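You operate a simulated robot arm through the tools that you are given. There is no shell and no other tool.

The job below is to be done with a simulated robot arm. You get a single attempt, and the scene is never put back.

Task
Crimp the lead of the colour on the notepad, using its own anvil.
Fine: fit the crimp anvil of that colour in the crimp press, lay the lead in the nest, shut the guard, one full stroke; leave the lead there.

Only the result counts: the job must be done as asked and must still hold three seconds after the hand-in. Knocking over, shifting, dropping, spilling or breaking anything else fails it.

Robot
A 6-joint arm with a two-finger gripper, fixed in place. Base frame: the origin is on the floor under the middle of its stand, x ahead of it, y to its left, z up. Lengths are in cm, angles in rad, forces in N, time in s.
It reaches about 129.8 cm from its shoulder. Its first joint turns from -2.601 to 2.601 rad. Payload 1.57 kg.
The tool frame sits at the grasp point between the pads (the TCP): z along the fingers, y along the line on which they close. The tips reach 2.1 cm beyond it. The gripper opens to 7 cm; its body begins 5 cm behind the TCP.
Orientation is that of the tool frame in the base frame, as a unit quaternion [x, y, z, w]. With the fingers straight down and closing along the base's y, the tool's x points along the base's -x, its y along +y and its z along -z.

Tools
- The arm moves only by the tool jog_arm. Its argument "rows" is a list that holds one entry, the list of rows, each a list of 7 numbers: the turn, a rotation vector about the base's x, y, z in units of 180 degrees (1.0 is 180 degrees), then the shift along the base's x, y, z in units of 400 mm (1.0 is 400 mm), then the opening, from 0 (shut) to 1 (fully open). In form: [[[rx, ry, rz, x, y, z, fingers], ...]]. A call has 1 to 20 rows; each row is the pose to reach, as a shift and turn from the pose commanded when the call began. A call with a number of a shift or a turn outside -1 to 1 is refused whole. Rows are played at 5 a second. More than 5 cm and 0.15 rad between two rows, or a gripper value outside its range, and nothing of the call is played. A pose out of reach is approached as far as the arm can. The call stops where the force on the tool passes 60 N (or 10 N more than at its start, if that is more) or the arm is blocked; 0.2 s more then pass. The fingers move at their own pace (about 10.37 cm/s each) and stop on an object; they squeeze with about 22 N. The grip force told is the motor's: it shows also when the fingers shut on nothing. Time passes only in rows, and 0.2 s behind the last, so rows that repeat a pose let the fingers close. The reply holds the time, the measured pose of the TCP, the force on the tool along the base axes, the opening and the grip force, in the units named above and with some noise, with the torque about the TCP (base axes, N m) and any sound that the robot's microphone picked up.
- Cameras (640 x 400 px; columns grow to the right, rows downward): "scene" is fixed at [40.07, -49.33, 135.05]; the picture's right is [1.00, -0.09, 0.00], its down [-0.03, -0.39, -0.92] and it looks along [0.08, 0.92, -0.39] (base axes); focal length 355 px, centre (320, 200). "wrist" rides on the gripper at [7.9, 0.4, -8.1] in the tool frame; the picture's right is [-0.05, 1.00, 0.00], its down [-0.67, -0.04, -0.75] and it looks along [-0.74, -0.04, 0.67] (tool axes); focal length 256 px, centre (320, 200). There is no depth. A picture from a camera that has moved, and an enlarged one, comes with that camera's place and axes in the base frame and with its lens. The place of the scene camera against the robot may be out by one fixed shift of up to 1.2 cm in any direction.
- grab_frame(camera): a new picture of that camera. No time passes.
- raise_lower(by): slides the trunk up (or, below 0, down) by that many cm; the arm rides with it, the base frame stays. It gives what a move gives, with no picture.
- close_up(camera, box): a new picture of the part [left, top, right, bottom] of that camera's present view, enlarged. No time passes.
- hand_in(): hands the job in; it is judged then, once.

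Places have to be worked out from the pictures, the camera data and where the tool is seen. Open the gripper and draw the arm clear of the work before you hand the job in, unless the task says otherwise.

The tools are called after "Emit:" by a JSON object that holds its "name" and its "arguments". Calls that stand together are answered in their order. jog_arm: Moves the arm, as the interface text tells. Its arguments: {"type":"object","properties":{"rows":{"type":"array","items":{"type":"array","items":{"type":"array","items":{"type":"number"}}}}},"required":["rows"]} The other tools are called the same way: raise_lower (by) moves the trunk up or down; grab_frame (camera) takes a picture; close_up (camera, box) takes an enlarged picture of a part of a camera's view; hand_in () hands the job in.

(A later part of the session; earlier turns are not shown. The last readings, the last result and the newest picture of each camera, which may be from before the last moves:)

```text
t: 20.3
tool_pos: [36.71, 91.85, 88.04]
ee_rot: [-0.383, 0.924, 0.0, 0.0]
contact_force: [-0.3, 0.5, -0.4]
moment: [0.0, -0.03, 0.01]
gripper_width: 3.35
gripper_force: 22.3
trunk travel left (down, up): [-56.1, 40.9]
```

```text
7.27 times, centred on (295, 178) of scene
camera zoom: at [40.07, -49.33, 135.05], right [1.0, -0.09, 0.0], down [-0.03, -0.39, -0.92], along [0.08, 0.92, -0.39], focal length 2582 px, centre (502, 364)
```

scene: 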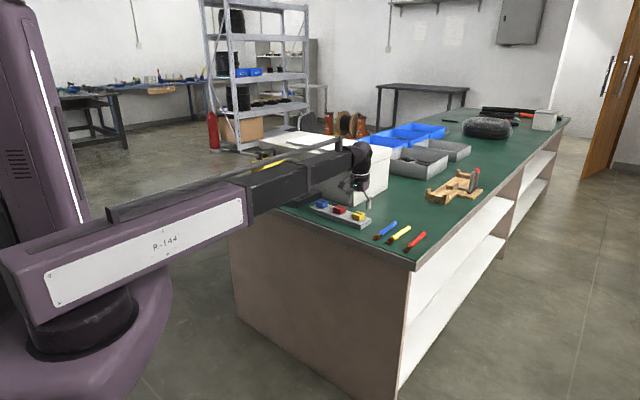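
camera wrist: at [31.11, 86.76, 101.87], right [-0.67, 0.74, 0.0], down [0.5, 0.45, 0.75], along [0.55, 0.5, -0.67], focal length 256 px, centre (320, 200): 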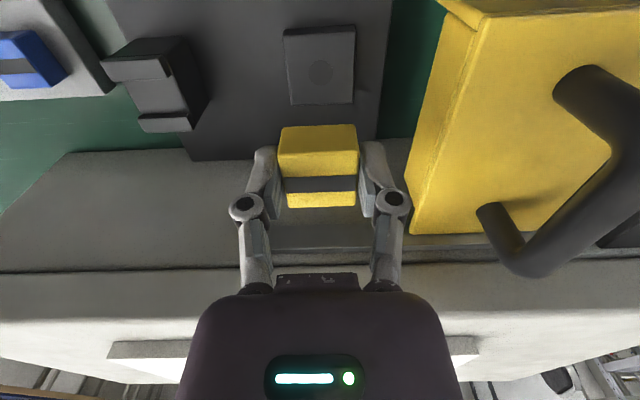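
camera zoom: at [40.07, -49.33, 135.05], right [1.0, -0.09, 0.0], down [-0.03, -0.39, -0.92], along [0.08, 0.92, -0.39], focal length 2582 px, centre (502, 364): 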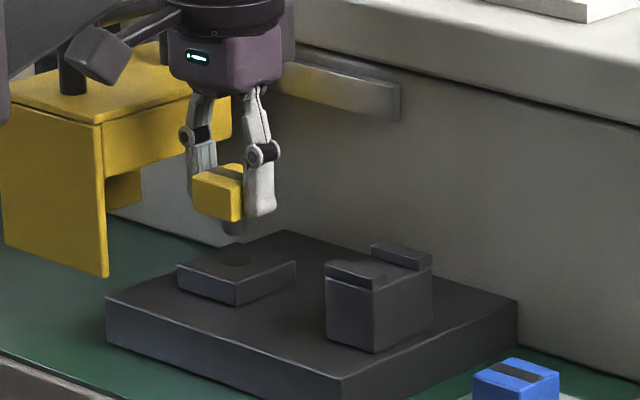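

Peg and hole line up well sideways (both about u 39.0); by my estimate the gripper should go 0.1 cm further in v. I'll make that correction and lower by 1.2 cm, checking force.

Emit:
{"name": "jog_arm", "arguments": {"rows": [[[0, 0, 0, 0.0018, 0.0018, 0, 0.3], [0, 0, 0, 0.0018, 0.0018, 0, 0.3]]]}}

Emit:
{"name": "raise_lower", "arguments": {"by": -1.2}}

Emit:
{"name": "close_up", "arguments": {"camera": "wrist", "box": [220, 60, 420, 220]}}

Emit:
{"name": "close_up", "arguments": {"camera": "scene", "box": [275, 165, 311, 193]}}

```text
t: 20.9
tool_pos: [36.68, 91.94, 87.96]
ee_rot: [-0.383, 0.924, 0.0, 0.0]
contact_force: [0.0, -1.1, -2.2]
moment: [-0.01, -0.02, 0.02]
gripper_width: 3.36
gripper_force: 22.4
trunk travel left (down, up): [-56.1, 40.9]
```

```text
t: 21.5
tool_pos: [36.77, 91.9, 86.85]
ee_rot: [-0.383, 0.924, 0.0, 0.0]
contact_force: [-0.3, -0.4, -0.6]
moment: [0.0, 0.01, -0.04]
gripper_width: 3.37
gripper_force: 22.5
trunk travel left (down, up): [-54.9, 42.1]
```

```text
2.50 times, centred on (320, 140) of wrist
camera zoom: at [30.85, 86.58, 94.93], right [-0.67, 0.74, 0.0], down [0.5, 0.45, 0.75], along [0.55, 0.5, -0.67], focal length 640 px, centre (320, 350)
```

zoom: 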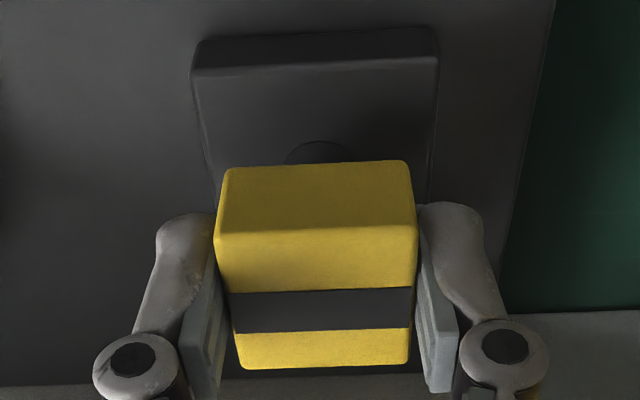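

```text
14.29 times, centred on (293, 179) of scene
camera zoom: at [40.07, -49.33, 135.05], right [1.0, -0.09, 0.0], down [-0.03, -0.39, -0.92], along [0.08, 0.92, -0.39], focal length 5071 px, centre (706, 500)
```

zoom: 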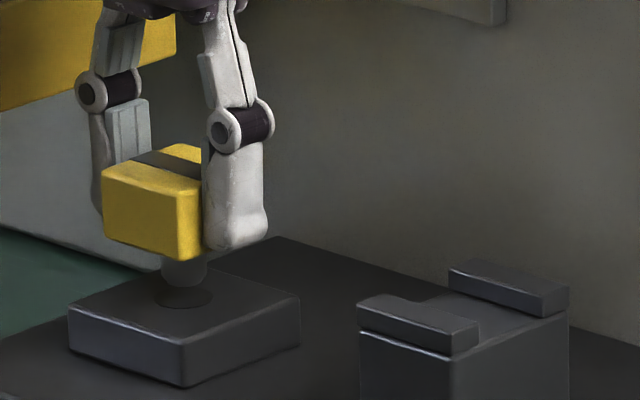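

The scene close-up shows the peg directly over the hole (both at column ≈185) with about 0.6 cm still to go. I'll lower by 0.7 cm and check.

Emit:
{"name": "raise_lower", "arguments": {"by": -0.7}}

Emit:
{"name": "close_up", "arguments": {"camera": "scene", "box": [275, 165, 311, 193]}}

Emit:
{"name": "close_up", "arguments": {"camera": "wrist", "box": [220, 60, 420, 220]}}

```text
t: 22.1
tool_pos: [36.74, 91.85, 86.04]
ee_rot: [-0.383, 0.924, 0.0, 0.001]
contact_force: [-0.1, -0.9, -1.5]
moment: [0.01, -0.02, -0.04]
gripper_width: 3.33
gripper_force: 22.0
trunk travel left (down, up): [-54.2, 42.8]
```

```text
14.29 times, centred on (293, 179) of scene
camera zoom: at [40.07, -49.33, 135.05], right [1.0, -0.09, 0.0], down [-0.03, -0.39, -0.92], along [0.08, 0.92, -0.39], focal length 5071 px, centre (706, 500)
```

zoom: 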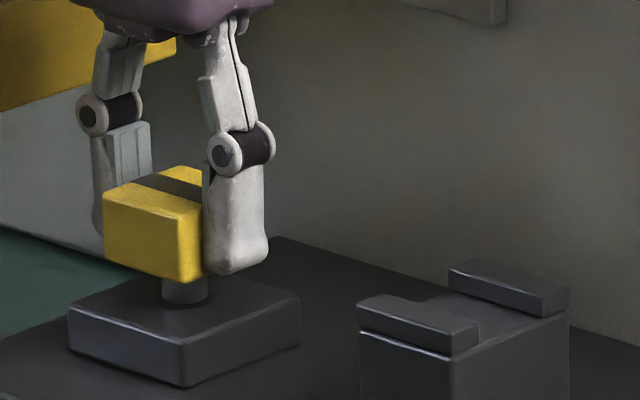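

```text
2.50 times, centred on (320, 140) of wrist
camera zoom: at [30.85, 86.59, 94.23], right [-0.67, 0.74, 0.0], down [0.5, 0.45, 0.75], along [0.55, 0.5, -0.67], focal length 640 px, centre (320, 350)
```

zoom: 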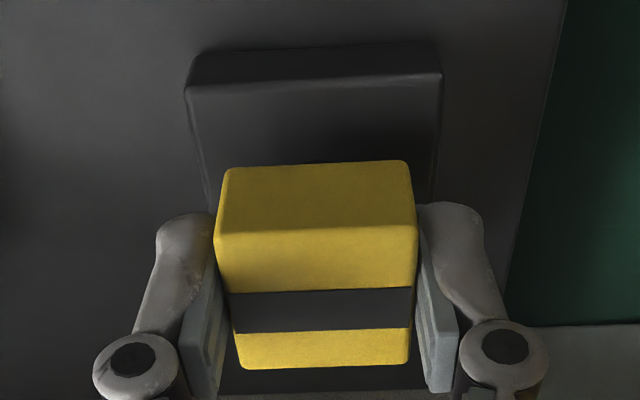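

The peg is now at the mouth of the hole with no contact force. I'll go down another 0.4 cm and watch for contact.

Emit:
{"name": "raise_lower", "arguments": {"by": -0.4}}

Emit:
{"name": "close_up", "arguments": {"camera": "scene", "box": [275, 165, 311, 193]}}

```text
t: 22.6
tool_pos: [36.74, 91.87, 85.72]
ee_rot: [-0.382, 0.924, 0.0, -0.001]
contact_force: [-0.2, 0.8, -1.8]
moment: [-0.02, -0.02, -0.04]
gripper_width: 3.35
gripper_force: 21.8
trunk travel left (down, up): [-53.8, 43.2]
```

```text
14.29 times, centred on (293, 179) of scene
camera zoom: at [40.07, -49.33, 135.05], right [1.0, -0.09, 0.0], down [-0.03, -0.39, -0.92], along [0.08, 0.92, -0.39], focal length 5071 px, centre (706, 500)
```

zoom: 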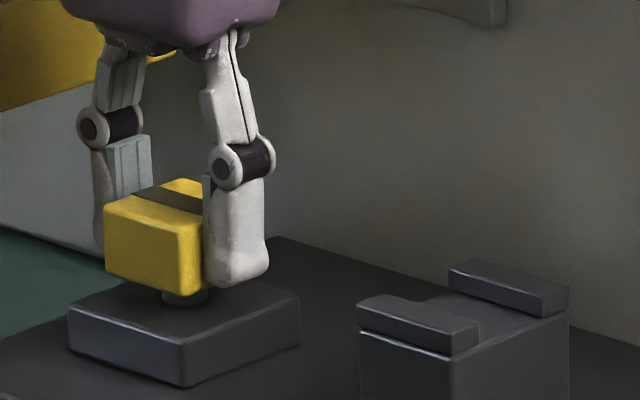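

The peg is entering the hole without resistance. I'll continue down by 0.5 cm.

Emit:
{"name": "raise_lower", "arguments": {"by": -0.5}}

Emit:
{"name": "close_up", "arguments": {"camera": "scene", "box": [275, 165, 311, 193]}}

```text
t: 23.1
tool_pos: [36.82, 91.97, 85.21]
ee_rot: [-0.383, 0.924, 0.0, 0.0]
contact_force: [-0.6, 0.4, -1.3]
moment: [-0.01, 0.06, 0.04]
gripper_width: 3.35
gripper_force: 21.9
trunk travel left (down, up): [-53.3, 43.7]
```

```text
14.29 times, centred on (293, 179) of scene
camera zoom: at [40.07, -49.33, 135.05], right [1.0, -0.09, 0.0], down [-0.03, -0.39, -0.92], along [0.08, 0.92, -0.39], focal length 5071 px, centre (706, 500)
```

zoom: 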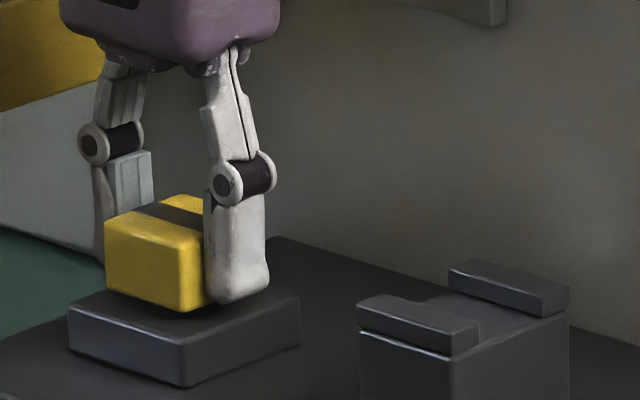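

The anvil's underside is almost on the seat. I'll lower 0.3 cm and watch the force for seating.

Emit:
{"name": "raise_lower", "arguments": {"by": -0.3}}

Emit:
{"name": "close_up", "arguments": {"camera": "scene", "box": [275, 165, 311, 193]}}

Emit:
{"name": "close_up", "arguments": {"camera": "wrist", "box": [220, 60, 420, 220]}}

```text
t: 23.6
tool_pos: [36.62, 91.85, 85.1]
ee_rot: [-0.383, 0.924, 0.0, 0.001]
contact_force: [0.8, 1.6, 6.8]
moment: [0.06, -0.07, -0.01]
gripper_width: 3.37
gripper_force: 22.2
trunk travel left (down, up): [-53.0, 44.0]
```

```text
14.29 times, centred on (293, 179) of scene
camera zoom: at [40.07, -49.33, 135.05], right [1.0, -0.09, 0.0], down [-0.03, -0.39, -0.92], along [0.08, 0.92, -0.39], focal length 5071 px, centre (706, 500)
```

zoom: 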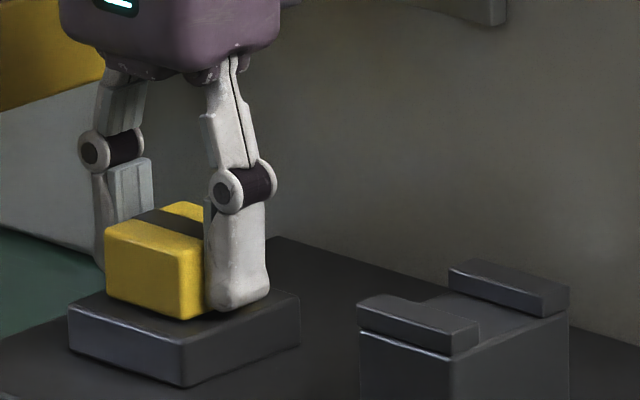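

```text
2.50 times, centred on (320, 140) of wrist
camera zoom: at [30.84, 86.57, 93.08], right [-0.67, 0.74, 0.0], down [0.5, 0.45, 0.75], along [0.55, 0.5, -0.67], focal length 640 px, centre (320, 350)
```

zoom: 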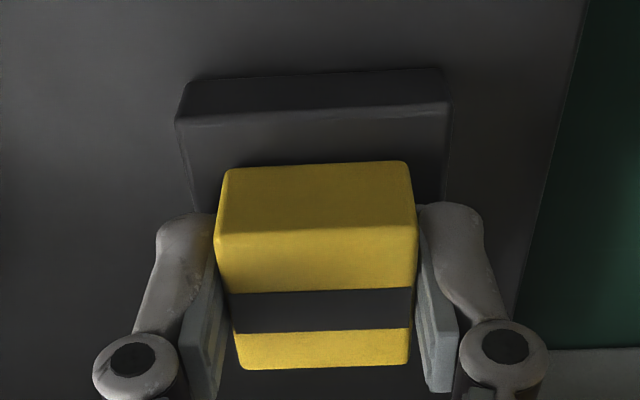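

Contact of about 7 N at TCP z≈85.0 with the anvil resting on the seat: it is seated. I'll open to about 4.7 cm and raise the trunk a little while watching the anvil.

Emit:
{"name": "jog_arm", "arguments": {"rows": [[[0, 0, 0, 0, 0, 0, 0.55], [0, 0, 0, 0, 0, 0, 0.67], [0, 0, 0, 0, 0, 0, 0.67]]]}}

Emit:
{"name": "raise_lower", "arguments": {"by": 6}}

Emit:
{"name": "close_up", "arguments": {"camera": "scene", "box": [275, 165, 311, 193]}}

Emit:
{"name": "close_up", "arguments": {"camera": "wrist", "box": [200, 30, 440, 180]}}

```text
t: 24.4
tool_pos: [36.7, 91.97, 84.82]
ee_rot: [-0.382, 0.924, 0.0, 0.0]
contact_force: [0.5, 0.2, 0.0]
moment: [0.03, 0.0, 0.0]
gripper_width: 4.7
gripper_force: 0.0
trunk travel left (down, up): [-53.0, 44.0]
```

```text
t: 25.4
tool_pos: [36.68, 91.88, 90.91]
ee_rot: [-0.383, 0.924, 0.0, 0.0]
contact_force: [0.4, 0.2, 0.0]
moment: [-0.01, -0.04, 0.02]
gripper_width: 4.74
gripper_force: 0.0
trunk travel left (down, up): [-59.0, 38.0]
```

```text
14.29 times, centred on (293, 179) of scene
camera zoom: at [40.07, -49.33, 135.05], right [1.0, -0.09, 0.0], down [-0.03, -0.39, -0.92], along [0.08, 0.92, -0.39], focal length 5071 px, centre (706, 500)
```

zoom: 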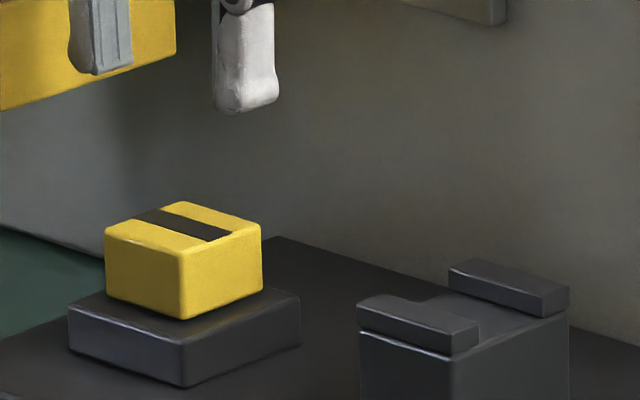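

```text
2.67 times, centred on (320, 105) of wrist
camera zoom: at [30.85, 86.6, 99.02], right [-0.67, 0.74, 0.0], down [0.5, 0.45, 0.75], along [0.55, 0.5, -0.67], focal length 683 px, centre (320, 453)
```

zoom: 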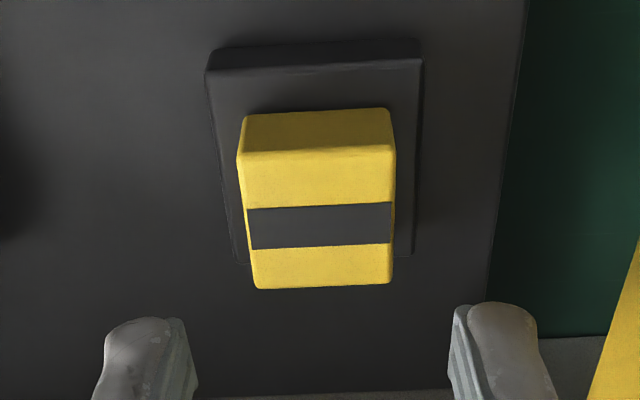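

The yellow anvil sits squarely on its seat. Next is the yellow lead, which lies along v at about u −16.7 with its terminal towards the robot; I'll raise to z≈98 and go over its middle at about (75.7, 51.6), setting the fingers to a narrow opening because the neighbours are only 5.5 cm away.

Emit:
{"name": "raise_lower", "arguments": {"by": 7}}

Emit:
{"name": "jog_arm", "arguments": {"rows": [[[0, 0, 0, 0.055, -0.055, 0, 0.5], [0, 0, 0, 0.13, -0.135, 0, 0.4], [0, 0, 0, 0.21, -0.215, 0, 0.4], [0, 0, 0, 0.29, -0.295, 0, 0.4], [0, 0, 0, 0.37, -0.375, 0, 0.4], [0, 0, 0, 0.45, -0.455, 0, 0.4], [0, 0, 0, 0.53, -0.535, 0, 0.4], [0, 0, 0, 0.61, -0.615, 0, 0.4], [0, 0, 0, 0.69, -0.695, 0, 0.4], [0, 0, 0, 0.77, -0.775, 0, 0.4], [0, 0, 0, 0.85, -0.855, 0, 0.4], [0, 0, 0, 0.91, -0.935, 0, 0.4], [0, 0, 0, 0.95, -0.98, 0, 0.4], [0, 0, 0, 0.97, -0.995, 0, 0.4], [0, 0, 0, 0.97, -0.995, 0, 0.4]]]}}

Emit:
{"name": "grab_frame", "arguments": {"camera": "wrist"}}

Emit:
{"name": "close_up", "arguments": {"camera": "wrist", "box": [220, 0, 420, 125]}}

```text
t: 26.5
tool_pos: [36.84, 91.75, 97.82]
ee_rot: [-0.382, 0.924, 0.0, 0.0]
contact_force: [0.1, 0.0, 0.5]
moment: [0.01, 0.01, -0.02]
gripper_width: 4.67
gripper_force: 0.1
trunk travel left (down, up): [-66.0, 31.0]
```

```text
t: 29.7
tool_pos: [75.54, 52.04, 97.92]
ee_rot: [-0.382, 0.924, 0.0, 0.0]
contact_force: [0.1, -0.9, -0.3]
moment: [0.0, 0.02, 0.0]
gripper_width: 2.8
gripper_force: 0.1
out of reach, approached as far as the arm can: row 7, 11, 12, 13
trunk travel left (down, up): [-66.0, 31.0]
```

```text
taken
camera wrist: at [69.64, 46.69, 106.04], right [-0.67, 0.74, 0.0], down [0.5, 0.45, 0.75], along [0.55, 0.5, -0.67], focal length 256 px, centre (320, 200)
```

wrist: 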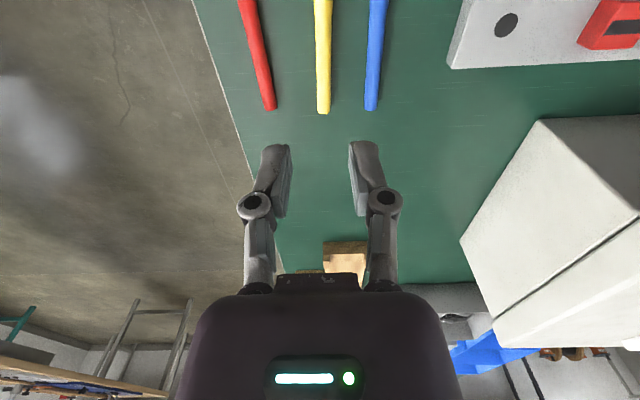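

```text
3.20 times, centred on (320, 62) of wrist
camera zoom: at [69.64, 46.69, 106.04], right [-0.67, 0.74, 0.0], down [0.5, 0.45, 0.75], along [0.55, 0.5, -0.67], focal length 819 px, centre (320, 640)
```

zoom: 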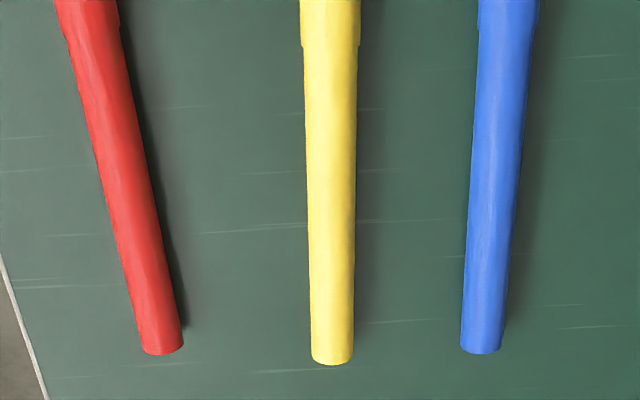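

I'm over the yellow lead's rear half, but its terminal end is out of view. I'll back off 10 cm in −v to see and measure the whole lead.

Emit:
{"name": "jog_arm", "arguments": {"rows": [[[0, 0, 0, -0.0884, -0.0884, 0, 0.4], [0, 0, 0, -0.1768, -0.1768, 0, 0.4], [0, 0, 0, -0.1768, -0.1768, 0, 0.4]]]}}

Emit:
{"name": "grab_frame", "arguments": {"camera": "wrist"}}

Emit:
{"name": "close_up", "arguments": {"camera": "wrist", "box": [240, 10, 400, 160]}}

```text
t: 30.5
tool_pos: [68.68, 44.87, 97.98]
ee_rot: [-0.382, 0.924, 0.001, 0.0]
contact_force: [-0.2, 0.8, -0.4]
moment: [0.02, 0.02, 0.01]
gripper_width: 2.78
gripper_force: 0.1
trunk travel left (down, up): [-66.0, 31.0]
```

```text
taken
camera wrist: at [62.87, 39.56, 106.02], right [-0.67, 0.74, 0.0], down [0.5, 0.45, 0.74], along [0.55, 0.5, -0.67], focal length 256 px, centre (320, 200)
```

wrist: 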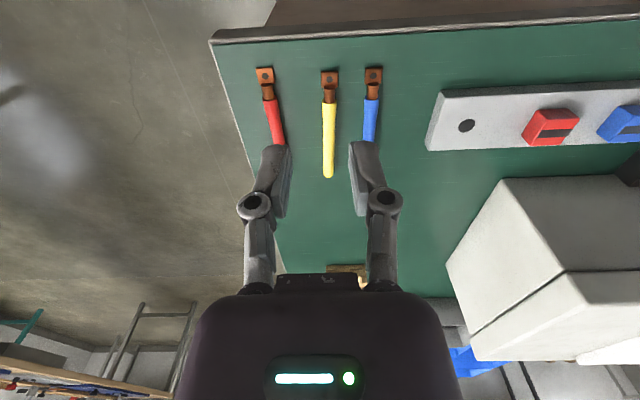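

```text
2.67 times, centred on (320, 85) of wrist
camera zoom: at [62.87, 39.56, 106.02], right [-0.67, 0.74, 0.0], down [0.5, 0.45, 0.74], along [0.55, 0.5, -0.67], focal length 683 px, centre (320, 507)
```

zoom: 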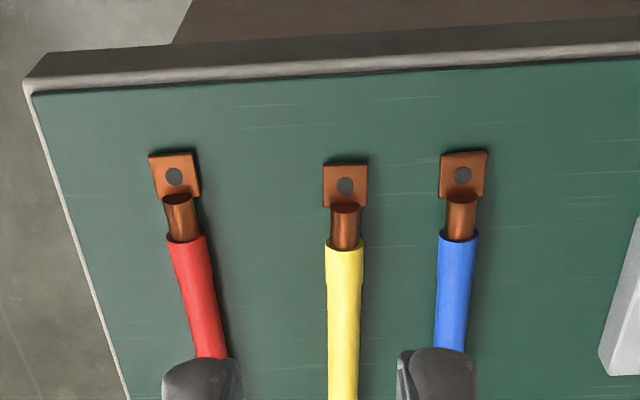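

Lead measured: tip (tab) at v≈83.1, barrel 84.6–86.1, wire up to v≈97.4, about 14.3 cm long and 1.4 cm thick, tilted about −2.5° from v at u≈−16.4. I'll turn the tool by −2.5°, go over the point 7.9 cm from the tip (u −16.4, v 91.0), and lower the trunk to z≈84.

Emit:
{"name": "jog_arm", "arguments": {"rows": [[[0, 0, -0.005, 0.0603, 0.0658, 0, 0.4], [0, 0, -0.01, 0.1205, 0.1317, 0, 0.4], [0, 0, -0.0139, 0.1808, 0.1975, 0, 0.4], [0, 0, -0.0139, 0.1808, 0.1975, 0, 0.4]]]}}

Emit:
{"name": "raise_lower", "arguments": {"by": -13.5}}

Emit:
{"name": "grab_frame", "arguments": {"camera": "wrist"}}

Emit:
{"name": "close_up", "arguments": {"camera": "scene", "box": [350, 160, 450, 260]}}

```text
t: 31.5
tool_pos: [76.1, 52.64, 98.03]
ee_rot: [-0.362, 0.932, 0.0, 0.0]
contact_force: [0.7, 0.1, -0.5]
moment: [0.01, -0.01, 0.01]
gripper_width: 2.79
gripper_force: 0.1
trunk travel left (down, up): [-66.0, 31.0]
```

```text
t: 33.2
tool_pos: [76.12, 52.62, 84.42]
ee_rot: [-0.362, 0.932, -0.001, -0.001]
contact_force: [-0.3, -0.6, 0.7]
moment: [-0.01, 0.02, 0.0]
gripper_width: 2.82
gripper_force: 0.0
trunk travel left (down, up): [-52.5, 44.5]
```

```text
taken
camera wrist: at [70.03, 47.71, 92.55], right [-0.64, 0.77, 0.0], down [0.52, 0.42, 0.75], along [0.58, 0.47, -0.67], focal length 256 px, centre (320, 200)
```

wrist: 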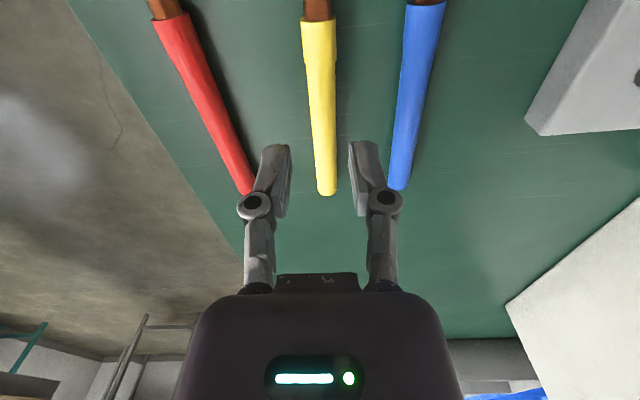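

```text
4.00 times, centred on (400, 210) of scene
camera zoom: at [40.07, -49.33, 135.05], right [1.0, -0.09, 0.0], down [-0.03, -0.39, -0.92], along [0.08, 0.92, -0.39], focal length 1420 px, centre (0, 160)
```

zoom: 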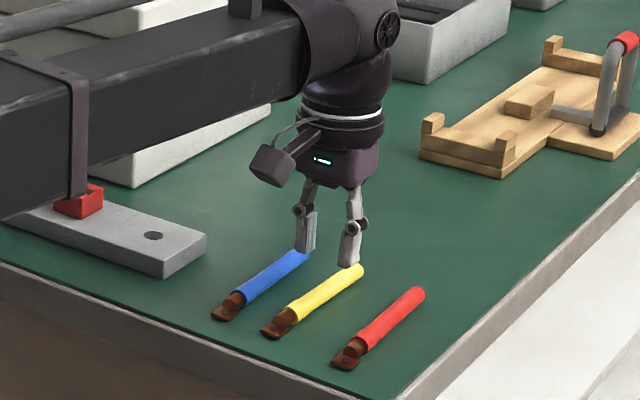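

The lead is aligned with the fingers to within half a degree and lies about 0.14 cm to the +y side of the tool centre. I'll correct that and lower by 3 cm to have the tips about 1 cm above the bench, then check.

Emit:
{"name": "jog_arm", "arguments": {"rows": [[[0, 0, 0, -0.0024, 0.0026, 0, 0.4], [0, 0, 0, -0.0024, 0.0026, 0, 0.4]]]}}

Emit:
{"name": "raise_lower", "arguments": {"by": -3.0}}

Emit:
{"name": "grab_frame", "arguments": {"camera": "wrist"}}

Emit:
{"name": "close_up", "arguments": {"camera": "scene", "box": [390, 200, 450, 250]}}

```text
t: 33.8
tool_pos: [76.01, 52.68, 84.34]
ee_rot: [-0.362, 0.932, 0.0, -0.001]
contact_force: [-0.3, 0.3, 0.4]
moment: [0.03, 0.01, 0.01]
gripper_width: 2.81
gripper_force: 0.0
trunk travel left (down, up): [-52.5, 44.5]
```

```text
t: 34.5
tool_pos: [76.11, 52.82, 81.49]
ee_rot: [-0.362, 0.932, 0.0, 0.001]
contact_force: [-1.2, 1.3, -0.4]
moment: [0.01, 0.0, 0.01]
gripper_width: 2.81
gripper_force: 0.0
trunk travel left (down, up): [-49.5, 47.5]
```

```text
taken
camera wrist: at [69.97, 47.79, 89.54], right [-0.64, 0.77, 0.0], down [0.52, 0.42, 0.75], along [0.58, 0.47, -0.67], focal length 256 px, centre (320, 200)
```

wrist: 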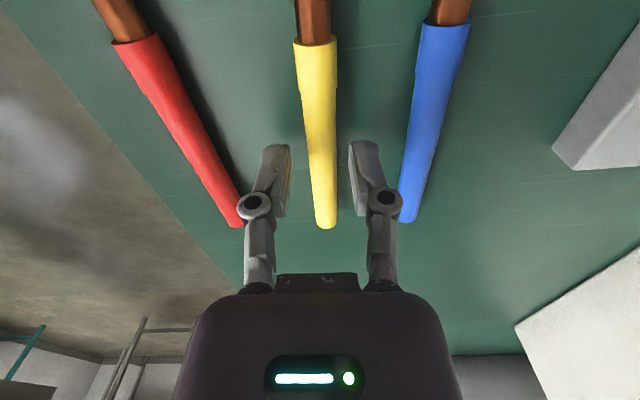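

```text
8.00 times, centred on (420, 225) of scene
camera zoom: at [40.07, -49.33, 135.05], right [1.0, -0.09, 0.0], down [-0.03, -0.39, -0.92], along [0.08, 0.92, -0.39], focal length 2840 px, centre (-480, 0)
```

zoom: 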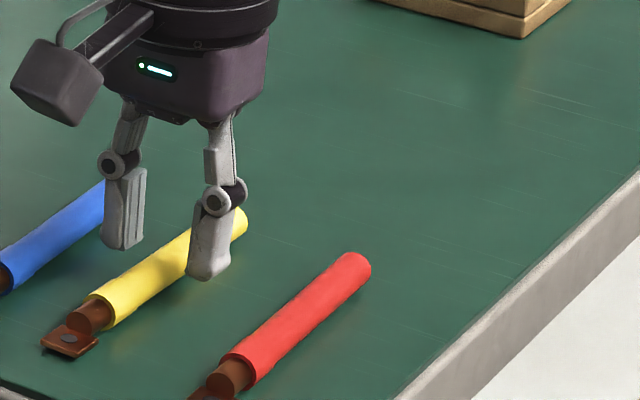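

The fingers straddle the yellow lead cleanly. I'll lower another 0.5 cm, checking for contact.

Emit:
{"name": "raise_lower", "arguments": {"by": -0.5}}

Emit:
{"name": "close_up", "arguments": {"camera": "scene", "box": [395, 208, 431, 236]}}

Emit:
{"name": "close_up", "arguments": {"camera": "wrist", "box": [230, 90, 410, 240]}}

```text
t: 35.0
tool_pos: [76.11, 52.97, 80.99]
ee_rot: [-0.363, 0.932, 0.0, 0.0]
contact_force: [0.3, 0.8, -0.2]
moment: [-0.01, -0.02, -0.01]
gripper_width: 2.79
gripper_force: 0.1
trunk travel left (down, up): [-49.0, 48.0]
```

```text
14.29 times, centred on (413, 222) of scene
camera zoom: at [40.07, -49.33, 135.05], right [1.0, -0.09, 0.0], down [-0.03, -0.39, -0.92], along [0.08, 0.92, -0.39], focal length 5071 px, centre (-1009, -114)
```

zoom: 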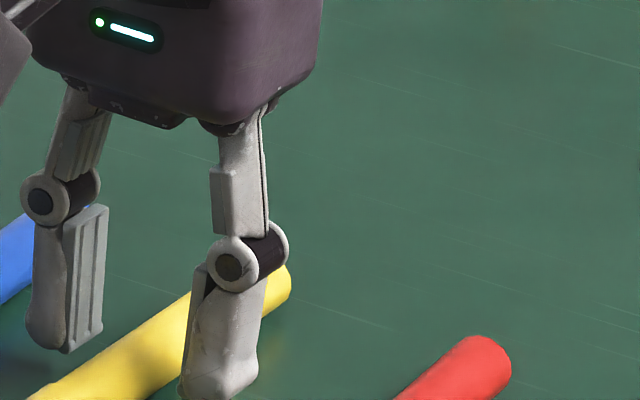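

```text
2.67 times, centred on (320, 165) of wrist
camera zoom: at [69.98, 47.8, 89.04], right [-0.64, 0.77, 0.0], down [0.52, 0.42, 0.75], along [0.58, 0.47, -0.67], focal length 683 px, centre (320, 293)
```

zoom: 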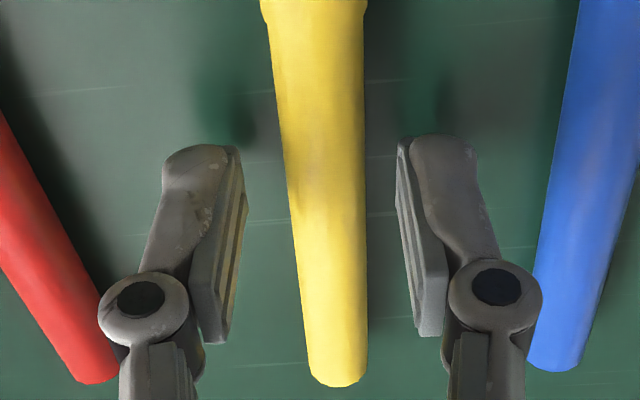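

No contact yet; shadows show the tips are still a bit above the bench. I'll go down 0.3 cm more.

Emit:
{"name": "raise_lower", "arguments": {"by": -0.3}}

Emit:
{"name": "close_up", "arguments": {"camera": "wrist", "box": [230, 90, 410, 240]}}

Emit:
{"name": "close_up", "arguments": {"camera": "scene", "box": [395, 213, 431, 241]}}

```text
t: 35.6
tool_pos: [75.96, 52.77, 80.69]
ee_rot: [-0.363, 0.932, 0.0, 0.0]
contact_force: [-0.1, 0.1, -0.2]
moment: [0.02, 0.02, 0.01]
gripper_width: 2.79
gripper_force: 0.1
trunk travel left (down, up): [-48.7, 48.3]
```

```text
2.67 times, centred on (320, 165) of wrist
camera zoom: at [69.98, 47.8, 88.74], right [-0.64, 0.77, 0.0], down [0.52, 0.42, 0.75], along [0.58, 0.47, -0.67], focal length 683 px, centre (320, 293)
```

zoom: 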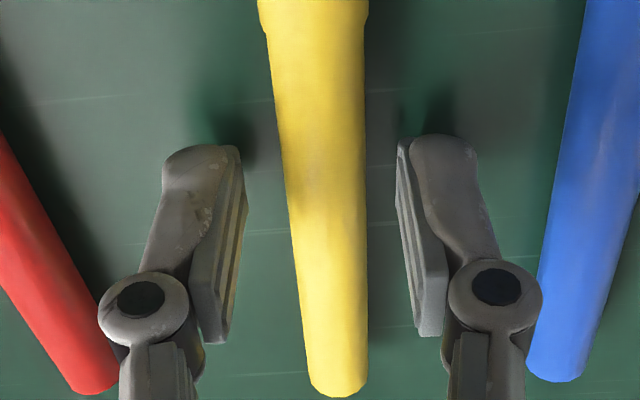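

```text
14.29 times, centred on (413, 227) of scene
camera zoom: at [40.07, -49.33, 135.05], right [1.0, -0.09, 0.0], down [-0.03, -0.39, -0.92], along [0.08, 0.92, -0.39], focal length 5071 px, centre (-1009, -186)
```

zoom: 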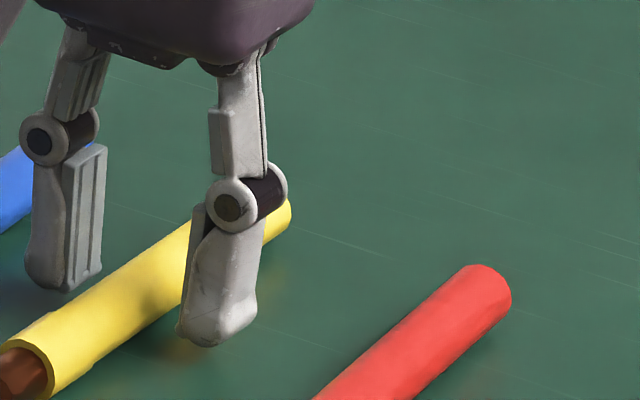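

Fingers are centred on the wire. To grip it below its mid-height I'll go down 0.2 cm more, checking the force.

Emit:
{"name": "raise_lower", "arguments": {"by": -0.2}}

Emit:
{"name": "close_up", "arguments": {"camera": "scene", "box": [395, 213, 431, 241]}}

```text
t: 36.1
tool_pos: [75.91, 52.91, 80.38]
ee_rot: [-0.362, 0.932, 0.0, 0.0]
contact_force: [0.9, -0.6, -0.3]
moment: [-0.02, 0.01, 0.0]
gripper_width: 2.81
gripper_force: 0.0
trunk travel left (down, up): [-48.5, 48.5]
```

```text
14.29 times, centred on (413, 227) of scene
camera zoom: at [40.07, -49.33, 135.05], right [1.0, -0.09, 0.0], down [-0.03, -0.39, -0.92], along [0.08, 0.92, -0.39], focal length 5071 px, centre (-1009, -186)
```

zoom: 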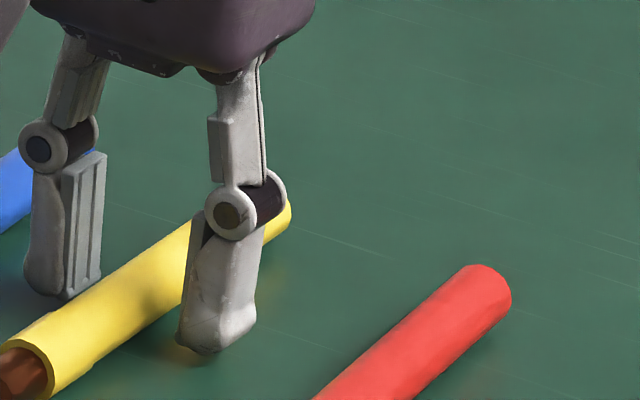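

Tips are just above the bench and well below the wire's middle. I'll close on the wire.

Emit:
{"name": "jog_arm", "arguments": {"rows": [[[0, 0, 0, 0, 0, 0, 0.3], [0, 0, 0, 0, 0, 0, 0.2], [0, 0, 0, 0, 0, 0, 0.1], [0, 0, 0, 0, 0, 0, 0.1], [0, 0, 0, 0, 0, 0, 0.1]]]}}

Emit:
{"name": "close_up", "arguments": {"camera": "wrist", "box": [230, 0, 410, 240]}}

Emit:
{"name": "close_up", "arguments": {"camera": "scene", "box": [370, 200, 440, 255]}}

```text
t: 37.3
tool_pos: [76.21, 52.79, 80.4]
ee_rot: [-0.363, 0.932, -0.001, 0.0]
contact_force: [0.3, -0.7, 0.1]
moment: [-0.03, 0.02, -0.01]
gripper_width: 1.53
gripper_force: 21.8
trunk travel left (down, up): [-48.5, 48.5]
```

```text
1.67 times, centred on (320, 120) of wrist
camera zoom: at [69.97, 47.8, 88.54], right [-0.64, 0.77, 0.0], down [0.52, 0.42, 0.75], along [0.58, 0.47, -0.67], focal length 427 px, centre (320, 333)
```

zoom: 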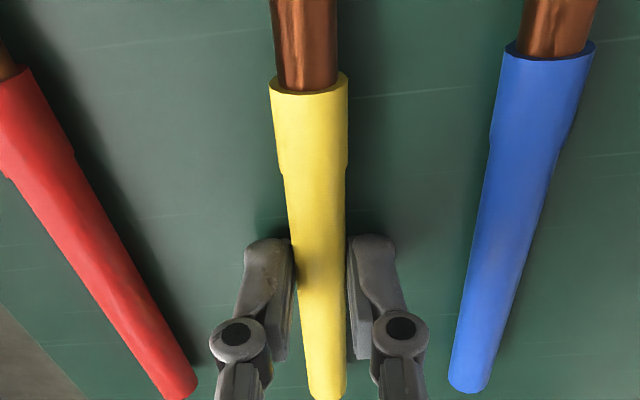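

```text
7.27 times, centred on (405, 228) of scene
camera zoom: at [40.07, -49.33, 135.05], right [1.0, -0.09, 0.0], down [-0.03, -0.39, -0.92], along [0.08, 0.92, -0.39], focal length 2582 px, centre (-298, 0)
```

zoom: 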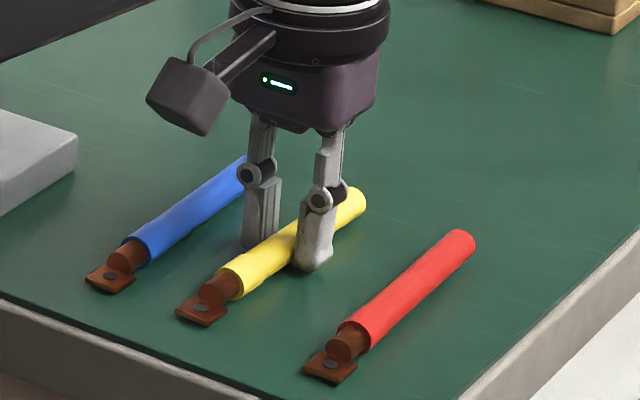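

The wire is gripped at 1.53 cm with 22 N. I'll lift 5 cm and check that the lead comes up level.

Emit:
{"name": "raise_lower", "arguments": {"by": 5}}

Emit:
{"name": "grab_frame", "arguments": {"camera": "wrist"}}

Emit:
{"name": "close_up", "arguments": {"camera": "scene", "box": [360, 180, 450, 255]}}

```text
t: 38.2
tool_pos: [76.33, 52.8, 85.36]
ee_rot: [-0.363, 0.932, 0.0, 0.0]
contact_force: [-0.2, 0.0, -0.2]
moment: [0.03, -0.03, -0.01]
gripper_width: 1.54
gripper_force: 21.7
trunk travel left (down, up): [-53.5, 43.5]
```

```text
taken
camera wrist: at [69.99, 47.82, 93.52], right [-0.64, 0.77, 0.0], down [0.52, 0.42, 0.74], along [0.58, 0.47, -0.67], focal length 256 px, centre (320, 200)
```

wrist: 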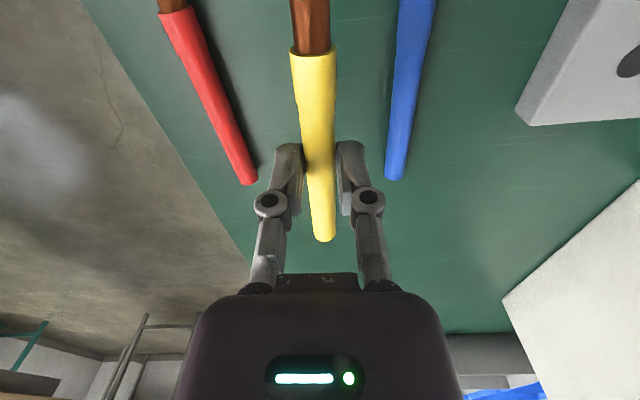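

```text
5.33 times, centred on (405, 218) of scene
camera zoom: at [40.07, -49.33, 135.05], right [1.0, -0.09, 0.0], down [-0.03, -0.39, -0.92], along [0.08, 0.92, -0.39], focal length 1893 px, centre (-133, 107)
```

zoom: 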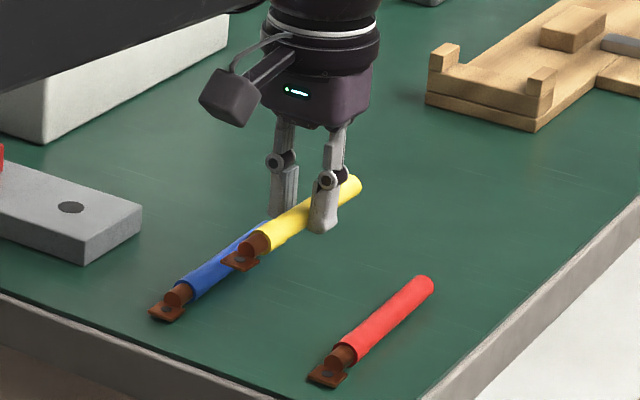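

The lead is held level, with its tip about 8 cm from the grip point towards the robot and its barrel centre about 5.9 cm from it. For placing, the tool turns by −87.5° so the terminal points to +u, with the TCP at u 33.15, v 91.05, i.e. (40.9, 87.8). I'll raise by 13 cm and make that move well above everything.

Emit:
{"name": "raise_lower", "arguments": {"by": 13}}

Emit:
{"name": "jog_arm", "arguments": {"rows": [[[0, 0, -0.0347, -0.0627, 0.0625, 0, 0.1], [0, 0, -0.0694, -0.1254, 0.1249, 0, 0.1], [0, 0, -0.1042, -0.1881, 0.1874, 0, 0.1], [0, 0, -0.1389, -0.2509, 0.2499, 0, 0.1], [0, 0, -0.1736, -0.3136, 0.3123, 0, 0.1], [0, 0, -0.2083, -0.3763, 0.3748, 0, 0.1], [0, 0, -0.2431, -0.439, 0.4373, 0, 0.1], [0, 0, -0.2778, -0.5017, 0.4997, 0, 0.1], [0, 0, -0.3125, -0.5644, 0.5622, 0, 0.1], [0, 0, -0.3472, -0.6271, 0.6246, 0, 0.1], [0, 0, -0.3819, -0.6899, 0.6871, 0, 0.1], [0, 0, -0.4167, -0.7526, 0.7496, 0, 0.1], [0, 0, -0.4514, -0.8153, 0.812, 0, 0.1], [0, 0, -0.4861, -0.878, 0.8745, 0, 0.1], [0, 0, -0.4861, -0.878, 0.8745, 0, 0.1]]]}}

Emit:
{"name": "grab_frame", "arguments": {"camera": "wrist"}}

Emit:
{"name": "grab_frame", "arguments": {"camera": "scene"}}

Emit:
{"name": "close_up", "arguments": {"camera": "scene", "box": [230, 110, 340, 210]}}

```text
t: 39.8
tool_pos: [76.13, 52.89, 98.42]
ee_rot: [-0.363, 0.932, 0.0, 0.0]
contact_force: [-0.1, 0.1, 0.1]
moment: [0.02, -0.02, 0.01]
gripper_width: 1.53
gripper_force: 22.2
trunk travel left (down, up): [-66.5, 30.5]
```

```text
t: 43.0
tool_pos: [41.14, 87.84, 98.39]
ee_rot: [0.384, 0.923, -0.001, 0.0]
contact_force: [0.1, -0.6, -0.9]
moment: [0.02, -0.03, 0.0]
gripper_width: 1.52
gripper_force: 22.2
out of reach, approached as far as the arm can: row 6, 7
trunk travel left (down, up): [-66.5, 30.5]
```

```text
taken
camera wrist: at [35.86, 93.77, 106.53], right [0.74, 0.67, 0.0], down [0.44, -0.5, 0.75], along [0.5, -0.56, -0.67], focal length 256 px, centre (320, 200)
```

wrist: 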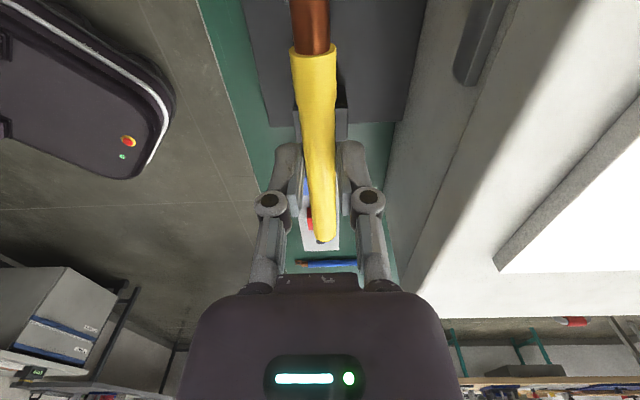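

```text
taken
```

scene: 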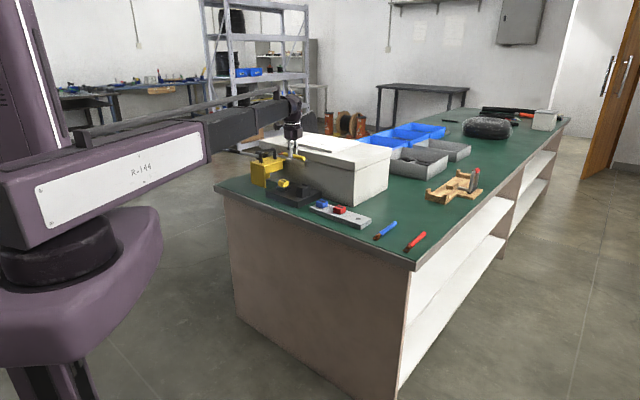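

```text
4.00 times, centred on (285, 160) of scene
camera zoom: at [40.07, -49.33, 135.05], right [1.0, -0.09, 0.0], down [-0.03, -0.39, -0.92], along [0.08, 0.92, -0.39], focal length 1420 px, centre (460, 360)
```

zoom: 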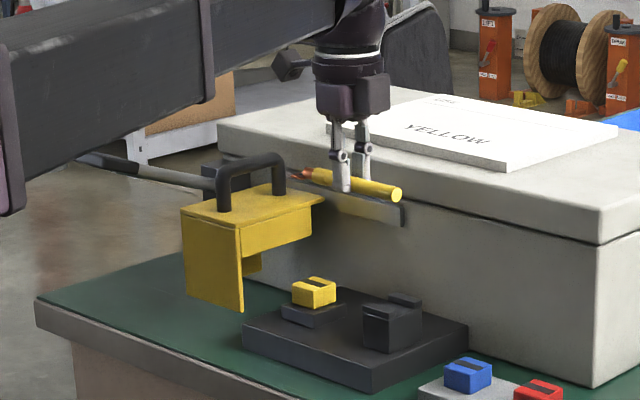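

The tool is turned, with the lead along u and its terminal toward the anvil. Camera data puts the TCP at u 33.05, v 91.24; I'll shift about +0.13 in u and −0.2 in v, then lower by 9.5 cm and look.

Emit:
{"name": "jog_arm", "arguments": {"rows": [[[0, 0, 0, -0.0058, -0.0012, 0, 0.1], [0, 0, 0, -0.0058, -0.0012, 0, 0.1]]]}}

Emit:
{"name": "raise_lower", "arguments": {"by": -9.5}}

Emit:
{"name": "grab_frame", "arguments": {"camera": "wrist"}}

Emit:
{"name": "close_up", "arguments": {"camera": "scene", "box": [250, 140, 330, 205]}}

```text
t: 43.6
tool_pos: [40.81, 87.8, 98.4]
ee_rot: [0.383, 0.924, -0.001, -0.001]
contact_force: [0.9, -0.1, -0.5]
moment: [0.02, 0.01, 0.01]
gripper_width: 1.54
gripper_force: 22.3
trunk travel left (down, up): [-66.5, 30.5]
```

```text
t: 44.9
tool_pos: [40.7, 87.75, 88.86]
ee_rot: [0.383, 0.924, -0.001, 0.0]
contact_force: [0.3, 0.1, -0.4]
moment: [-0.01, 0.02, 0.0]
gripper_width: 1.54
gripper_force: 22.0
trunk travel left (down, up): [-57.0, 40.0]
```

```text
taken
camera wrist: at [35.6, 93.72, 97.04], right [0.74, 0.67, 0.0], down [0.45, -0.5, 0.75], along [0.5, -0.55, -0.67], focal length 256 px, centre (320, 200)
```

wrist: 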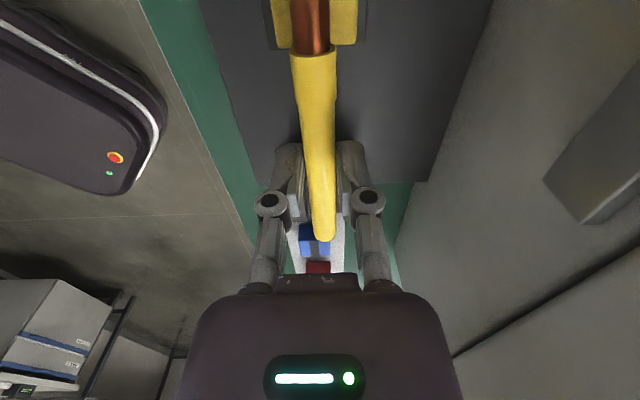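

```text
6.15 times, centred on (290, 172) of scene
camera zoom: at [40.07, -49.33, 135.05], right [1.0, -0.09, 0.0], down [-0.03, -0.39, -0.92], along [0.08, 0.92, -0.39], focal length 2185 px, centre (505, 369)
```

zoom: 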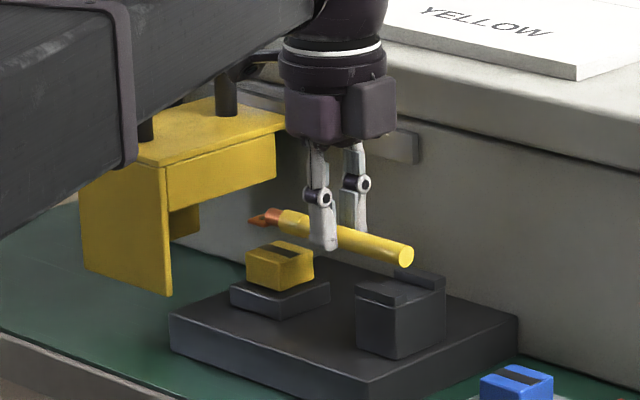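

The barrel is aligned over the anvil's stripe to within about 0.05 cm and the wire lies over the nest's channel. I'll lower 1.5 cm and check from the scene.

Emit:
{"name": "raise_lower", "arguments": {"by": -1.5}}

Emit:
{"name": "close_up", "arguments": {"camera": "scene", "box": [275, 160, 320, 195]}}

Emit:
{"name": "close_up", "arguments": {"camera": "wrist", "box": [230, 0, 410, 260]}}

```text
t: 45.5
tool_pos: [40.9, 87.86, 87.41]
ee_rot: [0.382, 0.924, 0.0, -0.001]
contact_force: [0.3, -1.0, -0.5]
moment: [-0.04, 0.01, 0.03]
gripper_width: 1.52
gripper_force: 21.7
trunk travel left (down, up): [-55.5, 41.5]
```

```text
11.43 times, centred on (298, 178) of scene
camera zoom: at [40.07, -49.33, 135.05], right [1.0, -0.09, 0.0], down [-0.03, -0.39, -0.92], along [0.08, 0.92, -0.39], focal length 4057 px, centre (577, 457)
```

zoom: 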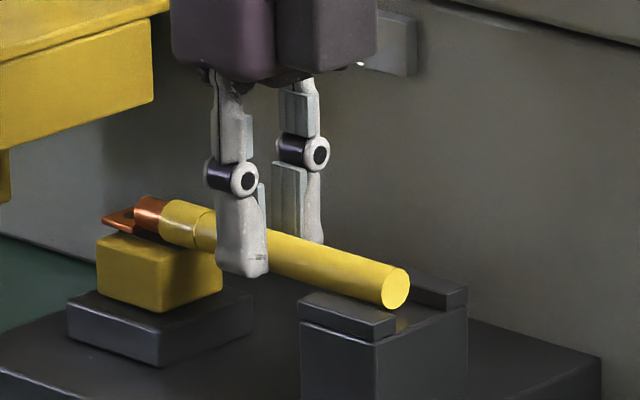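

```text
1.54 times, centred on (320, 130) of wrist
camera zoom: at [35.6, 93.73, 95.52], right [0.74, 0.67, 0.0], down [0.45, -0.5, 0.75], along [0.5, -0.55, -0.67], focal length 394 px, centre (320, 308)
```

zoom: 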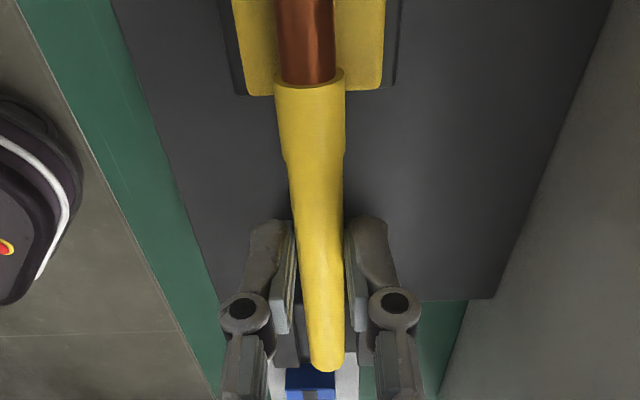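

The lead is level, with the barrel over the anvil and the tail over about 2 cm of the nest channel. I'll lower 0.4 cm and check for contact.

Emit:
{"name": "raise_lower", "arguments": {"by": -0.4}}

Emit:
{"name": "close_up", "arguments": {"camera": "scene", "box": [275, 160, 320, 195]}}

```text
t: 46.0
tool_pos: [40.86, 87.68, 87.13]
ee_rot: [0.383, 0.924, 0.002, 0.001]
contact_force: [1.0, 0.8, 13.5]
moment: [0.04, 0.0, -0.01]
gripper_width: 1.5
gripper_force: 22.0
trunk travel left (down, up): [-55.1, 41.9]
```

```text
11.43 times, centred on (298, 178) of scene
camera zoom: at [40.07, -49.33, 135.05], right [1.0, -0.09, 0.0], down [-0.03, -0.39, -0.92], along [0.08, 0.92, -0.39], focal length 4057 px, centre (577, 457)
```

zoom: 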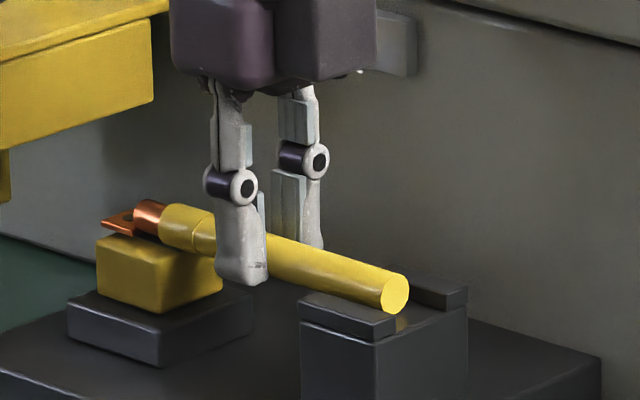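

Contact: about 13 N at TCP z≈87.0, so the lead rests on the anvil (and nearly on the nest floor). I'll ease up 0.15 cm, then open the fingers a little.

Emit:
{"name": "raise_lower", "arguments": {"by": -0.0}}

Emit:
{"name": "raise_lower", "arguments": {"by": 0.15}}

Emit:
{"name": "close_up", "arguments": {"camera": "scene", "box": [275, 165, 311, 193]}}

Emit:
{"name": "close_up", "arguments": {"camera": "wrist", "box": [230, 0, 410, 260]}}

```text
t: 46.5
tool_pos: [40.88, 87.7, 87.03]
ee_rot: [0.383, 0.924, 0.001, 0.001]
contact_force: [1.7, -0.1, 10.4]
moment: [-0.01, -0.02, -0.02]
gripper_width: 1.51
gripper_force: 21.9
trunk travel left (down, up): [-55.1, 41.9]
```

```text
t: 47.0
tool_pos: [40.88, 87.73, 87.13]
ee_rot: [0.383, 0.924, 0.0, 0.0]
contact_force: [-0.2, 0.5, 0.4]
moment: [-0.02, 0.02, 0.0]
gripper_width: 1.5
gripper_force: 21.9
trunk travel left (down, up): [-55.3, 41.7]
```

```text
14.29 times, centred on (293, 179) of scene
camera zoom: at [40.07, -49.33, 135.05], right [1.0, -0.09, 0.0], down [-0.03, -0.39, -0.92], along [0.08, 0.92, -0.39], focal length 5071 px, centre (706, 500)
```

zoom: 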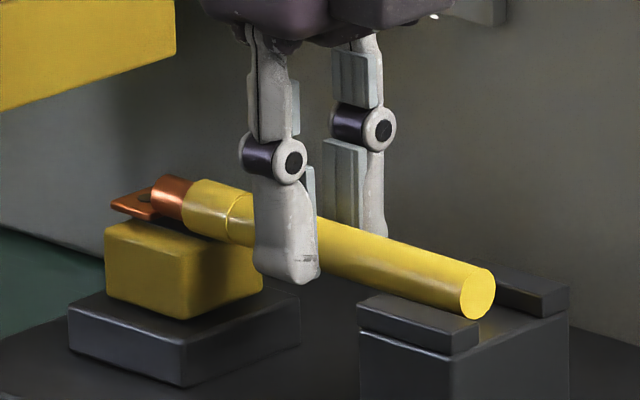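

```text
1.54 times, centred on (320, 130) of wrist
camera zoom: at [35.58, 93.73, 95.27], right [0.74, 0.67, 0.0], down [0.45, -0.5, 0.75], along [0.5, -0.55, -0.67], focal length 394 px, centre (320, 308)
```

zoom: 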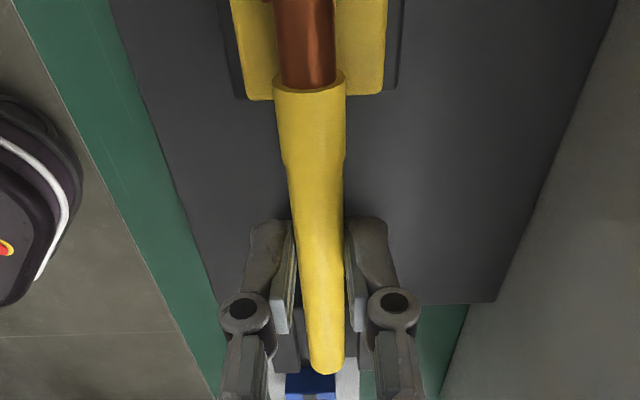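

Force is relieved, and correcting for the round ends, the barrel's centre is over the anvil's centre within about 0.1 cm. I'll open the fingers gently to 2.8 cm and look.

Emit:
{"name": "jog_arm", "arguments": {"rows": [[[0, 0, 0, 0, 0, 0, 0.23], [0, 0, 0, 0, 0, 0, 0.28], [0, 0, 0, 0, 0, 0, 0.34], [0, 0, 0, 0, 0, 0, 0.4], [0, 0, 0, 0, 0, 0, 0.4]]]}}

Emit:
{"name": "close_up", "arguments": {"camera": "scene", "box": [275, 165, 311, 193]}}

Emit:
{"name": "close_up", "arguments": {"camera": "wrist", "box": [230, 0, 410, 260]}}

```text
t: 48.2
tool_pos: [40.85, 87.78, 87.19]
ee_rot: [0.383, 0.924, 0.0, 0.0]
contact_force: [-1.0, -0.2, -0.7]
moment: [0.01, 0.01, 0.02]
gripper_width: 2.81
gripper_force: 0.1
trunk travel left (down, up): [-55.3, 41.7]
```

```text
14.29 times, centred on (293, 179) of scene
camera zoom: at [40.07, -49.33, 135.05], right [1.0, -0.09, 0.0], down [-0.03, -0.39, -0.92], along [0.08, 0.92, -0.39], focal length 5071 px, centre (706, 500)
```

zoom: 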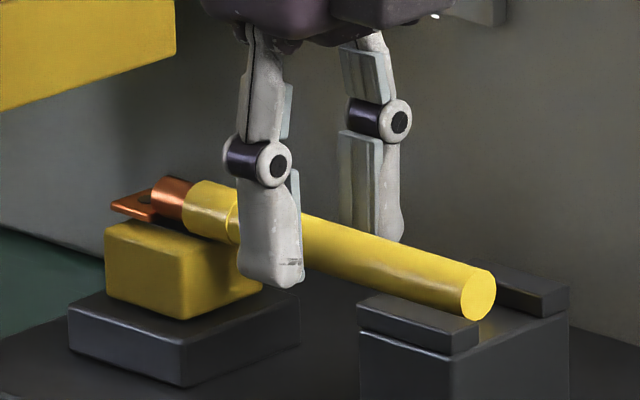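

```text
1.54 times, centred on (320, 130) of wrist
camera zoom: at [35.6, 93.73, 95.28], right [0.74, 0.67, 0.0], down [0.45, -0.5, 0.75], along [0.5, -0.55, -0.67], focal length 394 px, centre (320, 308)
```

zoom: 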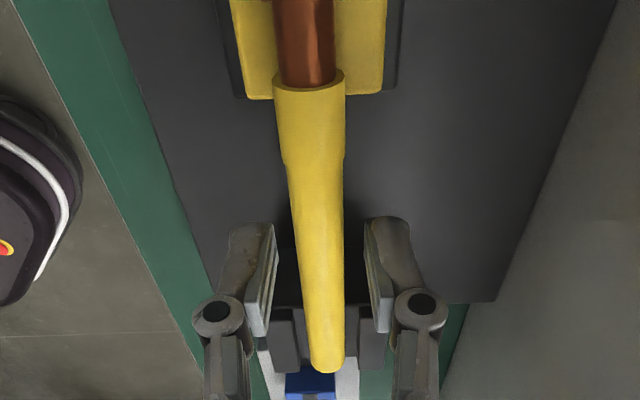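

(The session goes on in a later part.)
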